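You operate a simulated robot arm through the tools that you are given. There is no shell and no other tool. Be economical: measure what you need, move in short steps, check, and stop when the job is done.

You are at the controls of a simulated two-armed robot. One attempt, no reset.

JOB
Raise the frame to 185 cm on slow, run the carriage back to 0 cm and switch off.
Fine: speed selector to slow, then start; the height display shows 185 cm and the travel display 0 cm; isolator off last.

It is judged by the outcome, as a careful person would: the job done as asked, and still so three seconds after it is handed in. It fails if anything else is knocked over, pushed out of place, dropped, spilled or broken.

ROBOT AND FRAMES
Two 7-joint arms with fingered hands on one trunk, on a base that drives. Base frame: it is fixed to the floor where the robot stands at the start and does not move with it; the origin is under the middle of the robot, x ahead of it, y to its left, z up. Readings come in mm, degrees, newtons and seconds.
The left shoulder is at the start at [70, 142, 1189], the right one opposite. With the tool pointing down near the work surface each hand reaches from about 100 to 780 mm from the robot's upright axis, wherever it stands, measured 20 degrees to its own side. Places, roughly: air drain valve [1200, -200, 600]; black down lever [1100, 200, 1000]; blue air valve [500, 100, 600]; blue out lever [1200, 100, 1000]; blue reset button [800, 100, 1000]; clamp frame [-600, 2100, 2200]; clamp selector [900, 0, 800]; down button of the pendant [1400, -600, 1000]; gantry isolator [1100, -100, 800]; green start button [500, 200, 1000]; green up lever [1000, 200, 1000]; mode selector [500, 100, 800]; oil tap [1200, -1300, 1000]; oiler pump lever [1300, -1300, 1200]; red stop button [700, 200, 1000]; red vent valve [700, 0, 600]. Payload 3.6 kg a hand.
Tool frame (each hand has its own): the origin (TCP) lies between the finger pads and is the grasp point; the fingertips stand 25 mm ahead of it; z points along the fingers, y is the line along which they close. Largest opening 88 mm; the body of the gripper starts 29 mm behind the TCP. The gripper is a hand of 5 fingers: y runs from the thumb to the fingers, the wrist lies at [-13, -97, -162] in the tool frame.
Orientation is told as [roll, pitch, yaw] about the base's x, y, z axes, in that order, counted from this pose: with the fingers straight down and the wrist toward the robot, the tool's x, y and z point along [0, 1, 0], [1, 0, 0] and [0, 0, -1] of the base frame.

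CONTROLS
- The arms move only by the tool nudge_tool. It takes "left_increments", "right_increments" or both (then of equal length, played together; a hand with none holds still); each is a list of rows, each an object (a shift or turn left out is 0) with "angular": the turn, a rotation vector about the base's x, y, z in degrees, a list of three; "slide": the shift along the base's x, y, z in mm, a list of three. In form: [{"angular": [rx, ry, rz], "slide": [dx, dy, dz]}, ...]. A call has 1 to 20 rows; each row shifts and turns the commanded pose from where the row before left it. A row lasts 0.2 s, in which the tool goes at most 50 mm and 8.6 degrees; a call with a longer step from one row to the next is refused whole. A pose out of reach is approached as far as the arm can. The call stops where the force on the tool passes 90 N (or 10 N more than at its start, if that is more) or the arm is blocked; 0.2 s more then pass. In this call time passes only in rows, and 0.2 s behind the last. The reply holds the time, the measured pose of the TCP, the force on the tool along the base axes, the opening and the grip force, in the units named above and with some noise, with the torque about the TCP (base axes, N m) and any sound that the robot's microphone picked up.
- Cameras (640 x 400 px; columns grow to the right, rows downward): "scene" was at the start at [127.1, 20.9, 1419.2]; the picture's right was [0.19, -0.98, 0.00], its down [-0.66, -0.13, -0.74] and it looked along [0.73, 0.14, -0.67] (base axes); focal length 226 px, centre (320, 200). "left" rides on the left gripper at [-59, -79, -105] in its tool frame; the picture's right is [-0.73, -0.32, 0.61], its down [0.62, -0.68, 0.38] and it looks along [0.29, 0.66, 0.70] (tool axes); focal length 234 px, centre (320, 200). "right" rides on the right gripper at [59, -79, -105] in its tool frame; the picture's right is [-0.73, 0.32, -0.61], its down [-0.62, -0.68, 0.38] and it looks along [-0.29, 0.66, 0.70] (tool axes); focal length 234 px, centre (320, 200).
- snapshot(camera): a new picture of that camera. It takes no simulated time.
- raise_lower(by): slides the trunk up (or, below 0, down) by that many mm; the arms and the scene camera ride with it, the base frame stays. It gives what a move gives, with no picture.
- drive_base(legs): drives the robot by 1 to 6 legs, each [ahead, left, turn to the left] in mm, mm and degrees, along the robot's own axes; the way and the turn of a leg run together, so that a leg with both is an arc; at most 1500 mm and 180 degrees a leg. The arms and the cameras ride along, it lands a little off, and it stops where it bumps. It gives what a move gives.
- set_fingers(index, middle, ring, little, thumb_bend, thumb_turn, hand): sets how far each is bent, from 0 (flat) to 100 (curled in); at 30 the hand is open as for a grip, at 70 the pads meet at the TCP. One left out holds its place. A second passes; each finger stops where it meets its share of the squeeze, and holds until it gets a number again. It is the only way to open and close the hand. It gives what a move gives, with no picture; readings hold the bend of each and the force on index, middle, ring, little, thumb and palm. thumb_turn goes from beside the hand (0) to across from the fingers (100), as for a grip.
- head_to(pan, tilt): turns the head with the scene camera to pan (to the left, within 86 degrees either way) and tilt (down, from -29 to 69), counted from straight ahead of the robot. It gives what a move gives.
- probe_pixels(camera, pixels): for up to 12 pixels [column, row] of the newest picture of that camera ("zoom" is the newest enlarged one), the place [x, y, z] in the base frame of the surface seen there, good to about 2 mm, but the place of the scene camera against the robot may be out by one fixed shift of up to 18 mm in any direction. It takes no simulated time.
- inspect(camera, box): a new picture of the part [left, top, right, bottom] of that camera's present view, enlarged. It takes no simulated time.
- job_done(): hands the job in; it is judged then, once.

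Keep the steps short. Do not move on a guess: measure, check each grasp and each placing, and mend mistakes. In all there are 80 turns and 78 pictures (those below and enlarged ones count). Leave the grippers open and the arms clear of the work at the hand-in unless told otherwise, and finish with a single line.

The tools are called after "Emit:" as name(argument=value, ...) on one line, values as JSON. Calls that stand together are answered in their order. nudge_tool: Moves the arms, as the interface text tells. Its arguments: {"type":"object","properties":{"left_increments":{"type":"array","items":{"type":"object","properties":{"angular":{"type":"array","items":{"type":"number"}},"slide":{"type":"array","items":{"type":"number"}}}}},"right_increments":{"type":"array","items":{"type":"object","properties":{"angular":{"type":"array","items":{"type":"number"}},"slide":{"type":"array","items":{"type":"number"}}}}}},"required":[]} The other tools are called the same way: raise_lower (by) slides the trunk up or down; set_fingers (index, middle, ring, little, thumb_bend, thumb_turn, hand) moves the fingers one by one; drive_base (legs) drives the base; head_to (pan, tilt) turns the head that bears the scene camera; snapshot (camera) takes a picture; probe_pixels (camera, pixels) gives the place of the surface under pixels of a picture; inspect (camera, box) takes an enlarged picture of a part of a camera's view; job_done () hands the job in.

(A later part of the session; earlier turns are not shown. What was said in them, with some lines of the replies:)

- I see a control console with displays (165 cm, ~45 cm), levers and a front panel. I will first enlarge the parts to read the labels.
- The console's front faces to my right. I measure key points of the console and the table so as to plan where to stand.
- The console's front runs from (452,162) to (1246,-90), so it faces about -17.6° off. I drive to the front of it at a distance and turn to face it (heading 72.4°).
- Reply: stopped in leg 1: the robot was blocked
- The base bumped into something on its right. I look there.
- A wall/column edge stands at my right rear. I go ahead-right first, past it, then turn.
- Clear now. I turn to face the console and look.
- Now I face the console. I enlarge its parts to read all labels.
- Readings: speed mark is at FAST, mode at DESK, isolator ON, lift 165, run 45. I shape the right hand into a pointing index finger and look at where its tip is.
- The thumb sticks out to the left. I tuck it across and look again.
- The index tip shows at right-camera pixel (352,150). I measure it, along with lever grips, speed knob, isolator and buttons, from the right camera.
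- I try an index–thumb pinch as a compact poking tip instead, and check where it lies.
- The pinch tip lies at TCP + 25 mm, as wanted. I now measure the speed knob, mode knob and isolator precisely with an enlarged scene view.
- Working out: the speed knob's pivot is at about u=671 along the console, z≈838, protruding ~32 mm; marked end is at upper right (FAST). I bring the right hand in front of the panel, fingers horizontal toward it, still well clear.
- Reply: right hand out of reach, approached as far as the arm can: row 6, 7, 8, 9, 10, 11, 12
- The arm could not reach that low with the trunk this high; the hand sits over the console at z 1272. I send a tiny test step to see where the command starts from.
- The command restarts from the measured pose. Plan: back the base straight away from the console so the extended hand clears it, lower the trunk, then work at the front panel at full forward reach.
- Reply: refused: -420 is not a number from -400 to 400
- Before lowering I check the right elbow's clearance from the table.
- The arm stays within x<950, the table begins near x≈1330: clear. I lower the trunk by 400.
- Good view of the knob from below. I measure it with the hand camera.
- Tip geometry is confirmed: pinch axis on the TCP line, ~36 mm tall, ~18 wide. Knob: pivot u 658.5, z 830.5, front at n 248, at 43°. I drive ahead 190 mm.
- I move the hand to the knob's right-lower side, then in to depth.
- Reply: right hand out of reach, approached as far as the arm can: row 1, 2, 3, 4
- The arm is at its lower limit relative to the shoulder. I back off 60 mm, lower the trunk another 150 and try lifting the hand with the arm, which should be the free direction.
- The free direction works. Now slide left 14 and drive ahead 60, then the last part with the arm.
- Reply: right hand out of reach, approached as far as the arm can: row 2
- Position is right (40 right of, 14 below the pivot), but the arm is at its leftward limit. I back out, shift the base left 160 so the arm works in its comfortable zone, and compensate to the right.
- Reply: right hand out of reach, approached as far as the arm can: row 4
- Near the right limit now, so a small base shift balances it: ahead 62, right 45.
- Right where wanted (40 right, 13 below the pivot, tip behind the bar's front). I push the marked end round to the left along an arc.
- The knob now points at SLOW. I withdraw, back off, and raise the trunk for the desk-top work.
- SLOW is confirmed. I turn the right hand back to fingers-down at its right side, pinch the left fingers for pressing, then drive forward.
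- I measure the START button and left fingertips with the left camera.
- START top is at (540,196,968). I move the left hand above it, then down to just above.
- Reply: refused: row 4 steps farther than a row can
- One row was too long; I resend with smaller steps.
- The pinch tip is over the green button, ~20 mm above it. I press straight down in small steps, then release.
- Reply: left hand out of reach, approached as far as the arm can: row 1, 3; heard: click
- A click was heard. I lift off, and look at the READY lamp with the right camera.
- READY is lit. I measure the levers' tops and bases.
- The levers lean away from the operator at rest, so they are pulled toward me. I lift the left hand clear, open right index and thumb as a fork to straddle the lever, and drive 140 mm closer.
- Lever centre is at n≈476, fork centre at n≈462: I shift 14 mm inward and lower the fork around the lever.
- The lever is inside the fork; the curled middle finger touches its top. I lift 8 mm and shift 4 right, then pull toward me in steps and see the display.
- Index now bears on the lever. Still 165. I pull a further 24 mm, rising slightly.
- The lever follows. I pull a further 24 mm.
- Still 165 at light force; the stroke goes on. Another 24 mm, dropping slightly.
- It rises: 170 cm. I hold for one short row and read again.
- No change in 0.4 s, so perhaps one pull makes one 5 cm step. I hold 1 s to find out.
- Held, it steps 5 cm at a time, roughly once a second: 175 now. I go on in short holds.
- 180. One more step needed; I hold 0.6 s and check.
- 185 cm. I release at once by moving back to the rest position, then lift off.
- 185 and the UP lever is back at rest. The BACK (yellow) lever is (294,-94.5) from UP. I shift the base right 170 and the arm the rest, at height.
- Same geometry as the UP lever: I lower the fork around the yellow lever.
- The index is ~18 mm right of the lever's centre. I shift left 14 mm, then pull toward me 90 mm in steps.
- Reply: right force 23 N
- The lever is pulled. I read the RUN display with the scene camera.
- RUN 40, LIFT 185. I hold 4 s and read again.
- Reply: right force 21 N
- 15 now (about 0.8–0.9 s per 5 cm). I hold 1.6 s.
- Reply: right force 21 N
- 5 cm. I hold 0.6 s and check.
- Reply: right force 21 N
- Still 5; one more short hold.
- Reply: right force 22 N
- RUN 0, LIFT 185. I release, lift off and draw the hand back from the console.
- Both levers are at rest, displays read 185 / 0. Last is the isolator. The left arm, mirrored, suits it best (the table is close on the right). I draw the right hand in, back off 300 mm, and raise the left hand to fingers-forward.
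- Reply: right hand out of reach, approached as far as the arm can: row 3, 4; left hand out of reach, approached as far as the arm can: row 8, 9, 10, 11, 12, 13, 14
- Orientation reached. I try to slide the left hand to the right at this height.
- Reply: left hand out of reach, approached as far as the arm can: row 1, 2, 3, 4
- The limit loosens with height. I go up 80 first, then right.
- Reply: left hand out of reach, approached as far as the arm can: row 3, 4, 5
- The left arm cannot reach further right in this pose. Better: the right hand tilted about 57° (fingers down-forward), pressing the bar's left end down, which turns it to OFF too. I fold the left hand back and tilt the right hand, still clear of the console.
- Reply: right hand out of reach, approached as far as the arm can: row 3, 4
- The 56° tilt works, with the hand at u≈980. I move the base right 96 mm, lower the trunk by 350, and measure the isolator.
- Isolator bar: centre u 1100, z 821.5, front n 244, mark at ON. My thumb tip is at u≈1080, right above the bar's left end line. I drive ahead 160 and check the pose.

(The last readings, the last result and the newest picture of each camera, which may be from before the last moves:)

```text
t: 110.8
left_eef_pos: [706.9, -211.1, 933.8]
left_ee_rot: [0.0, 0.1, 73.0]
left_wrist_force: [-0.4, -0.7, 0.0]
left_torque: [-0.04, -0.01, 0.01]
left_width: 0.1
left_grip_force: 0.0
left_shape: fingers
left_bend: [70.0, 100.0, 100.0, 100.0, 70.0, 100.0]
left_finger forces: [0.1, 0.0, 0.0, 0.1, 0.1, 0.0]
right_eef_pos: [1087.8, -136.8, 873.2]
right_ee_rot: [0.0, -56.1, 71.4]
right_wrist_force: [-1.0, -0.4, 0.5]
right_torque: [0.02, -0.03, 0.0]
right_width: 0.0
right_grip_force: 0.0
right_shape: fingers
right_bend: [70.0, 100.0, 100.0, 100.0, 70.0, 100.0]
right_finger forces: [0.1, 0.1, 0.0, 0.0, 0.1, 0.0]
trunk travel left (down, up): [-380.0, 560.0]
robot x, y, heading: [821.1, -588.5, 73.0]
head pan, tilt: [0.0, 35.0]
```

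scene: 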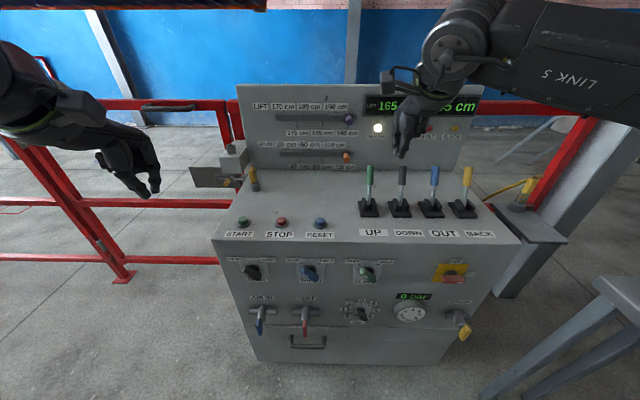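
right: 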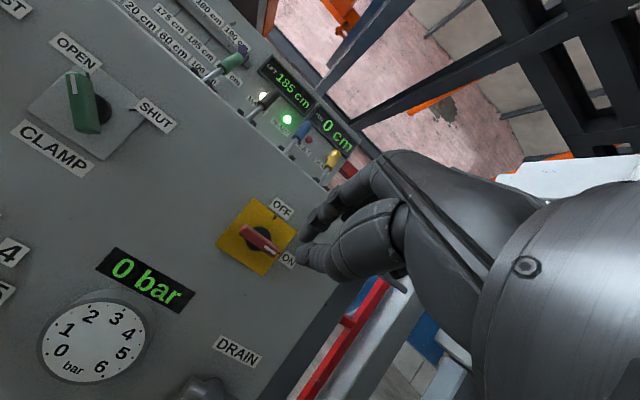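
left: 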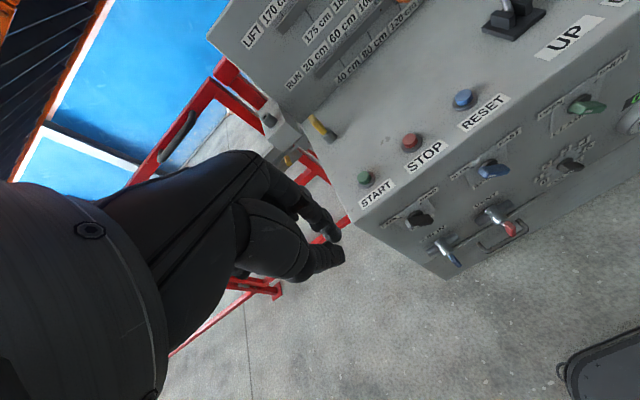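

Emit:
nudge_tool(right_increments=[{"slide": [6.3, 20, 3]}, {"slide": [6.4, 20, 0]}])

Emit:
snapshot(camera="right")

```text
t: 111.4
left_eef_pos: [707.0, -211.6, 934.9]
left_ee_rot: [-0.2, 0.0, 73.0]
left_wrist_force: [-0.7, 0.5, -0.4]
left_torque: [-0.02, 0.01, 0.04]
left_width: 0.1
left_grip_force: 0.0
left_shape: fingers
left_bend: [70.0, 100.0, 100.0, 100.0, 70.0, 100.0]
left_finger forces: [0.0, 0.0, 0.0, 0.0, 0.0, 0.0]
right_eef_pos: [1100.9, -97.6, 877.1]
right_ee_rot: [-0.1, -56.1, 71.4]
right_wrist_force: [0.1, 0.4, -0.2]
right_torque: [0.06, 0.0, -0.01]
right_width: 0.0
right_grip_force: 0.1
right_shape: fingers
right_bend: [70.0, 100.0, 100.0, 100.0, 70.0, 100.0]
right_finger forces: [0.0, 0.0, 0.1, 0.1, 0.0, 0.0]
trunk travel left (down, up): [-380.0, 560.0]
robot x, y, heading: [821.3, -592.8, 72.9]
head pan, tilt: [0.0, 35.0]
```

```text
5 pictures are left
```

right: 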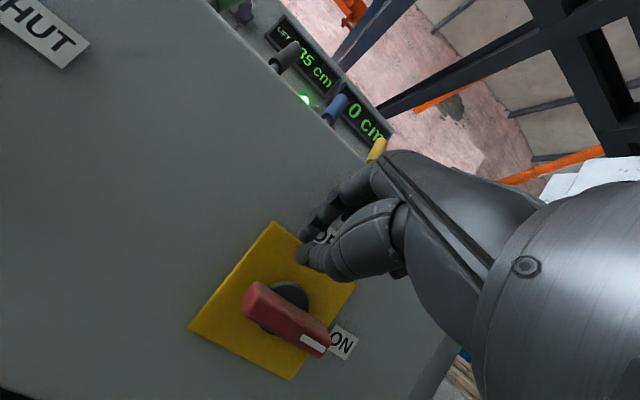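

Emit:
probe_pixels(camera="right", pixels=[[300, 256], [303, 262], [304, 232], [255, 290], [285, 315], [318, 338], [312, 228]])

```text
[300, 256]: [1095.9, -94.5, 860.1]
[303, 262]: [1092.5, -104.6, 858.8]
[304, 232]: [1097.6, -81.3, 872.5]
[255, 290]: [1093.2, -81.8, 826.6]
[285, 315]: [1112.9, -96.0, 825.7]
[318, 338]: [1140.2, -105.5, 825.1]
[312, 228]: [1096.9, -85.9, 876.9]
```

Aligned: thumb tip over the bar's left end, a little shallow. I go 7 mm deeper, then press the left end down and round (an arc to turn the mark up to OFF).

Emit:
nudge_tool(right_increments=[{"slide": [2.1, 6.7, 0]}, {"slide": [0, 0, -14]}, {"slide": [-1, 0.3, -7]}, {"slide": [-3.8, 1.2, -9]}, {"slide": [0, 0, -9]}, {"slide": [2.9, -0.9, -8]}, {"slide": [3.8, -1.2, -7]}, {"slide": [4.8, -1.5, -5]}, {"slide": [2.9, -0.9, -2]}])

Emit:
snapshot(camera="right")

```text
t: 113.4
left_eef_pos: [706.0, -212.1, 933.6]
left_ee_rot: [0.0, 0.0, 73.0]
left_wrist_force: [-0.7, -0.1, 0.1]
left_torque: [0.01, 0.02, 0.01]
left_width: 0.1
left_grip_force: 0.1
left_shape: fingers
left_bend: [70.0, 100.0, 100.0, 100.0, 70.0, 100.0]
left_finger forces: [0.0, 0.0, 0.1, 0.0, 0.0, 0.1]
right_eef_pos: [1081.7, -90.0, 835.8]
right_ee_rot: [0.0, -55.9, 71.2]
right_wrist_force: [0.4, 0.8, -0.6]
right_torque: [0.02, 0.0, 0.0]
right_width: 0.0
right_grip_force: 0.1
right_shape: fingers
right_bend: [70.0, 100.0, 100.0, 100.0, 70.0, 100.0]
right_finger forces: [0.0, 0.0, 0.0, 0.0, 0.4, 0.0]
right hand out of reach, approached as far as the arm can: row 3, 5, 6, 7, 8, 9
trunk travel left (down, up): [-380.0, 560.0]
robot x, y, heading: [824.8, -589.7, 73.1]
head pan, tilt: [0.0, 35.0]
```

```text
4 pictures are left
```

right: 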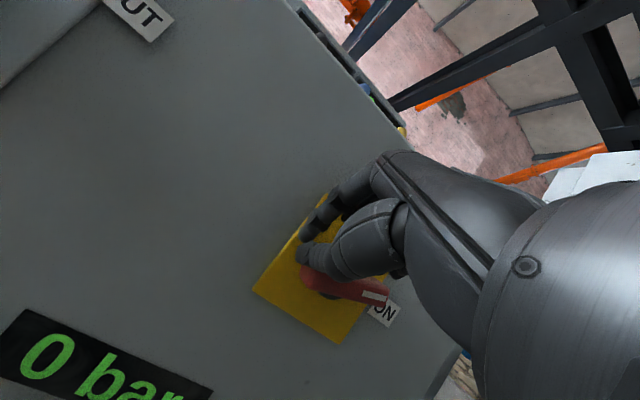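

The arm hit its downward limit and slipped off to the left; the bar turned only slightly. I withdraw, lower the trunk 90 mm to gain margin, and raise the hand again with the arm.

Emit:
nudge_tool(right_increments=[{"slide": [-14, -45, 0]}, {"slide": [0, 0, 40]}, {"slide": [0, 0, 30]}])

Emit:
raise_lower(by=-95)

Emit:
nudge_tool(right_increments=[{"slide": [0, 0, 35]}, {"slide": [0, 0, 35]}])

```text
t: 114.2
left_eef_pos: [706.0, -211.3, 935.1]
left_ee_rot: [0.0, -0.1, 73.0]
left_wrist_force: [0.0, -0.6, -0.1]
left_torque: [-0.01, 0.02, -0.02]
left_width: 0.0
left_grip_force: 0.1
left_shape: fingers
left_bend: [70.0, 100.0, 100.0, 100.0, 70.0, 100.0]
left_finger forces: [0.0, 0.0, 0.0, 0.0, 0.1, 0.1]
right_eef_pos: [1069.6, -123.5, 927.3]
right_ee_rot: [0.0, -56.2, 71.5]
right_wrist_force: [0.9, 1.1, -0.2]
right_torque: [0.0, -0.02, -0.02]
right_width: 0.0
right_grip_force: 0.1
right_shape: fingers
right_bend: [70.0, 100.0, 100.0, 100.0, 70.0, 100.0]
right_finger forces: [0.1, 0.1, 0.1, 0.0, 0.1, 0.0]
right hand out of reach, approached as far as the arm can: row 1
trunk travel left (down, up): [-380.0, 560.0]
robot x, y, heading: [820.8, -590.2, 72.9]
head pan, tilt: [0.0, 35.0]
```

```text
t: 115.5
left_eef_pos: [706.4, -211.9, 839.5]
left_ee_rot: [0.0, -0.1, 73.0]
left_wrist_force: [-0.7, 0.6, -0.5]
left_torque: [0.01, 0.01, 0.01]
left_width: 0.2
left_grip_force: 0.2
left_shape: fingers
left_bend: [70.0, 100.0, 100.0, 100.0, 70.0, 100.0]
left_finger forces: [0.0, 0.0, 0.0, 0.1, 0.0, 0.0]
right_eef_pos: [1069.6, -123.5, 831.8]
right_ee_rot: [0.0, -56.1, 71.4]
right_wrist_force: [0.2, 0.5, 0.2]
right_torque: [-0.02, 0.01, -0.01]
right_width: 0.1
right_grip_force: 0.0
right_shape: fingers
right_bend: [70.0, 100.0, 100.0, 100.0, 70.0, 100.0]
right_finger forces: [0.0, 0.0, 0.0, 0.0, 0.0, 0.1]
trunk travel left (down, up): [-285.0, 655.0]
robot x, y, heading: [820.1, -590.8, 72.8]
head pan, tilt: [0.0, 35.0]
```

```text
t: 116.0
left_eef_pos: [706.8, -210.5, 838.9]
left_ee_rot: [0.0, 0.1, 72.9]
left_wrist_force: [1.1, -0.4, -1.3]
left_torque: [0.0, -0.01, 0.06]
left_width: 0.0
left_grip_force: 0.1
left_shape: fingers
left_bend: [70.0, 100.0, 100.0, 100.0, 70.0, 100.0]
left_finger forces: [0.1, 0.1, 0.0, 0.0, 0.0, 0.0]
right_eef_pos: [1069.3, -123.9, 903.4]
right_ee_rot: [0.0, -56.1, 71.3]
right_wrist_force: [0.1, 0.3, 0.4]
right_torque: [0.0, -0.01, -0.02]
right_width: 0.1
right_grip_force: 0.0
right_shape: fingers
right_bend: [70.0, 100.0, 100.0, 100.0, 70.0, 100.0]
right_finger forces: [0.0, 0.0, 0.0, 0.0, 0.0, 0.1]
trunk travel left (down, up): [-285.0, 655.0]
robot x, y, heading: [822.2, -590.2, 73.0]
head pan, tilt: [0.0, 35.0]
```

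Emit:
nudge_tool(right_increments=[{"slide": [16.6, 16.8, 0]}, {"slide": [16.6, 16.8, 0]}, {"slide": [0, 0, -23]}])

```text
t: 116.8
left_eef_pos: [705.8, -211.4, 839.2]
left_ee_rot: [0.0, 0.0, 73.0]
left_wrist_force: [0.4, -0.2, -0.5]
left_torque: [0.01, -0.01, -0.01]
left_width: 0.0
left_grip_force: 0.0
left_shape: fingers
left_bend: [70.0, 100.0, 100.0, 100.0, 70.0, 100.0]
left_finger forces: [0.0, 0.0, 0.0, 0.0, 0.0, 0.1]
right_eef_pos: [1103.9, -90.1, 881.3]
right_ee_rot: [0.0, -56.1, 71.4]
right_wrist_force: [-0.6, -0.9, 0.2]
right_torque: [-0.02, 0.03, -0.05]
right_width: 0.0
right_grip_force: 0.0
right_shape: fingers
right_bend: [70.0, 100.0, 100.0, 100.0, 70.0, 100.0]
right_finger forces: [0.1, 0.0, 0.0, 0.0, 0.0, 0.1]
trunk travel left (down, up): [-285.0, 655.0]
robot x, y, heading: [820.7, -592.4, 72.9]
head pan, tilt: [0.0, 35.0]
5 turns are left
```

Aligned again with margin. I press the arc now.

Emit:
nudge_tool(right_increments=[{"slide": [0, 0, -14]}, {"slide": [-1, 0.3, -12]}, {"slide": [-3.8, 1.2, -9]}, {"slide": [0, 0, -9]}, {"slide": [2.9, -0.9, -8]}, {"slide": [3.8, -1.2, -7]}, {"slide": [4.8, -1.5, -5]}, {"slide": [4.8, -1.5, -3]}, {"slide": [2.9, -0.9, -1]}])

Emit:
snapshot(camera="right")

```text
t: 118.8
left_eef_pos: [697.2, -214.7, 838.2]
left_ee_rot: [-0.4, -0.3, 73.0]
left_wrist_force: [-0.9, -0.3, 0.6]
left_torque: [0.0, 0.02, 0.01]
left_width: 0.1
left_grip_force: 0.1
left_shape: fingers
left_bend: [70.0, 100.0, 100.0, 100.0, 70.0, 100.0]
left_finger forces: [0.1, 0.0, 0.0, 0.1, 0.1, 0.0]
right_eef_pos: [1107.6, -95.5, 817.0]
right_ee_rot: [-0.8, -56.5, 72.7]
right_wrist_force: [-47.9, -7.1, 16.8]
right_torque: [0.14, -0.52, 0.02]
right_width: 0.1
right_grip_force: 32.4
right_shape: fingers
right_bend: [67.0, 100.0, 100.0, 100.0, 75.0, 98.0]
right_finger forces: [13.3, 28.8, 5.7, 0.0, 15.7, 0.1]
trunk travel left (down, up): [-285.0, 655.0]
robot x, y, heading: [822.3, -591.6, 73.1]
head pan, tilt: [0.0, 35.0]
```

```text
3 pictures are left
4 turns are left
```

right: 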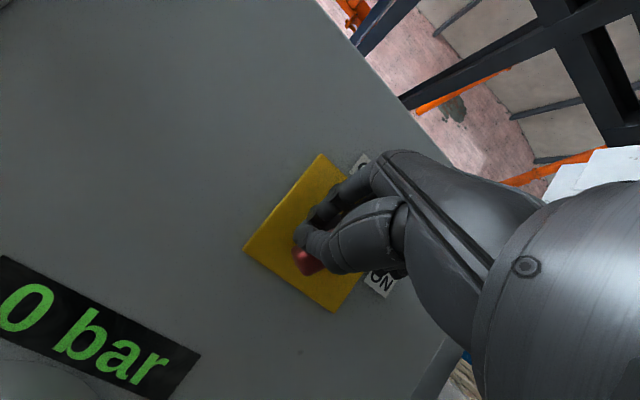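

The reaction (48 N) shows the handle at its stop. I ease off, withdraw, back away, open both hands and look.

Emit:
nudge_tool(right_increments=[{"slide": [-8, 2.5, 0]}, {"slide": [-9, -28, 4]}, {"slide": [-12, -38, 5]}])

Emit:
drive_base(legs=[[-250, 0, 0]])

Emit:
set_fingers(hand="right", index=30, middle=30, ring=30, little=30, thumb_bend=30)

Emit:
set_fingers(hand="left", index=30, middle=30, ring=30, little=30, thumb_bend=30)

Emit:
snapshot(camera="right")

```text
t: 119.7
left_eef_pos: [706.8, -213.0, 840.1]
left_ee_rot: [-0.1, -0.1, 73.0]
left_wrist_force: [-0.5, 0.4, -0.4]
left_torque: [-0.02, 0.02, 0.02]
left_width: 0.0
left_grip_force: 0.0
left_shape: fingers
left_bend: [70.0, 100.0, 100.0, 100.0, 70.0, 100.0]
left_finger forces: [0.0, 0.1, 0.0, 0.1, 0.0, 0.1]
right_eef_pos: [1089.8, -157.5, 819.9]
right_ee_rot: [-0.1, -56.1, 71.3]
right_wrist_force: [-0.4, -0.2, -1.0]
right_torque: [-0.03, -0.01, 0.0]
right_width: 0.0
right_grip_force: 0.1
right_shape: fingers
right_bend: [70.0, 100.0, 100.0, 100.0, 70.0, 100.0]
right_finger forces: [0.0, 0.0, 0.0, 0.0, 0.1, 0.1]
trunk travel left (down, up): [-285.0, 655.0]
robot x, y, heading: [823.5, -592.2, 73.2]
head pan, tilt: [0.0, 35.0]
```

```text
t: 121.5
left_eef_pos: [632.4, -453.0, 840.5]
left_ee_rot: [-0.1, -0.1, 73.0]
left_wrist_force: [0.4, -0.7, 0.1]
left_torque: [0.02, 0.02, -0.04]
left_width: 0.0
left_grip_force: 0.0
left_shape: fingers
left_bend: [70.0, 100.0, 100.0, 100.0, 70.0, 100.0]
left_finger forces: [0.0, 0.0, 0.0, 0.1, 0.0, 0.0]
right_eef_pos: [1014.7, -397.8, 820.5]
right_ee_rot: [0.0, -56.2, 71.5]
right_wrist_force: [0.3, -0.9, 0.2]
right_torque: [-0.02, 0.0, 0.01]
right_width: 0.2
right_grip_force: 0.0
right_shape: fingers
right_bend: [70.0, 100.0, 100.0, 100.0, 70.0, 100.0]
right_finger forces: [0.1, 0.0, 0.0, 0.1, 0.1, 0.0]
trunk travel left (down, up): [-285.0, 655.0]
robot x, y, heading: [748.0, -828.6, 73.1]
head pan, tilt: [0.0, 35.0]
```

```text
t: 122.5
left_eef_pos: [633.1, -451.5, 839.6]
left_ee_rot: [0.0, 0.0, 72.9]
left_wrist_force: [-0.3, -0.4, 0.4]
left_torque: [-0.03, -0.02, 0.03]
left_width: 0.0
left_grip_force: 0.1
left_shape: fingers
left_bend: [70.0, 100.0, 100.0, 100.0, 70.0, 100.0]
left_finger forces: [0.0, 0.1, 0.0, 0.0, 0.0, 0.1]
right_eef_pos: [1014.0, -396.7, 820.4]
right_ee_rot: [-0.1, -56.1, 71.4]
right_wrist_force: [-0.4, 0.9, -0.8]
right_torque: [0.0, 0.02, 0.01]
right_width: 84.4
right_grip_force: 0.1
right_shape: fingers
right_bend: [30.0, 30.0, 30.0, 30.0, 30.0, 98.0]
right_finger forces: [0.0, 0.0, 0.0, 0.1, 0.1, 0.1]
trunk travel left (down, up): [-285.0, 655.0]
robot x, y, heading: [746.9, -831.3, 72.9]
head pan, tilt: [0.0, 35.0]
```

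```text
t: 123.5
left_eef_pos: [632.9, -451.0, 839.4]
left_ee_rot: [0.0, 0.0, 73.0]
left_wrist_force: [0.0, 0.5, 0.2]
left_torque: [0.01, -0.02, -0.01]
left_width: 84.5
left_grip_force: 0.0
left_shape: fingers
left_bend: [30.0, 30.0, 30.0, 30.0, 30.0, 98.0]
left_finger forces: [0.0, 0.1, 0.0, 0.1, 0.0, 0.0]
right_eef_pos: [1013.3, -397.6, 820.7]
right_ee_rot: [0.0, -56.1, 71.4]
right_wrist_force: [-0.6, 0.2, 0.8]
right_torque: [0.01, 0.02, 0.0]
right_width: 84.6
right_grip_force: 0.0
right_shape: fingers
right_bend: [30.0, 30.0, 30.0, 30.0, 30.0, 98.0]
right_finger forces: [0.0, 0.1, 0.0, 0.0, 0.0, 0.0]
trunk travel left (down, up): [-285.0, 655.0]
robot x, y, heading: [750.6, -832.4, 73.2]
head pan, tilt: [0.0, 35.0]
```

```text
2 pictures are left
3 turns are left
```

right: 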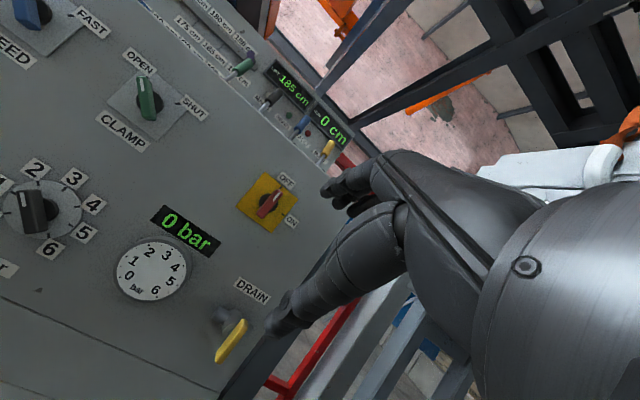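

The handle points to OFF, MAINS and READY look dark, displays 185 and 0. One enlarged check.

Emit:
inspect(camera="right", box=[220, 50, 370, 260])

```text
1.90 times, centred on (295, 155) of right
2 turns are left
```

zoom: 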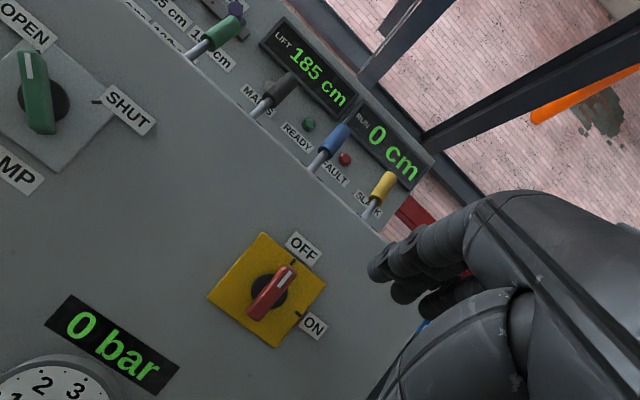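

The isolator mark is at OFF, READY is dark, and the displays read LIFT 185 cm and RUN 0 cm. Both hands are open and clear, so I hand in.

Emit:
job_done()

```text
The job is handed in.
```

The frame is at 185 cm, raised on slow; the carriage is back at 0 cm, and the isolator was switched off last.
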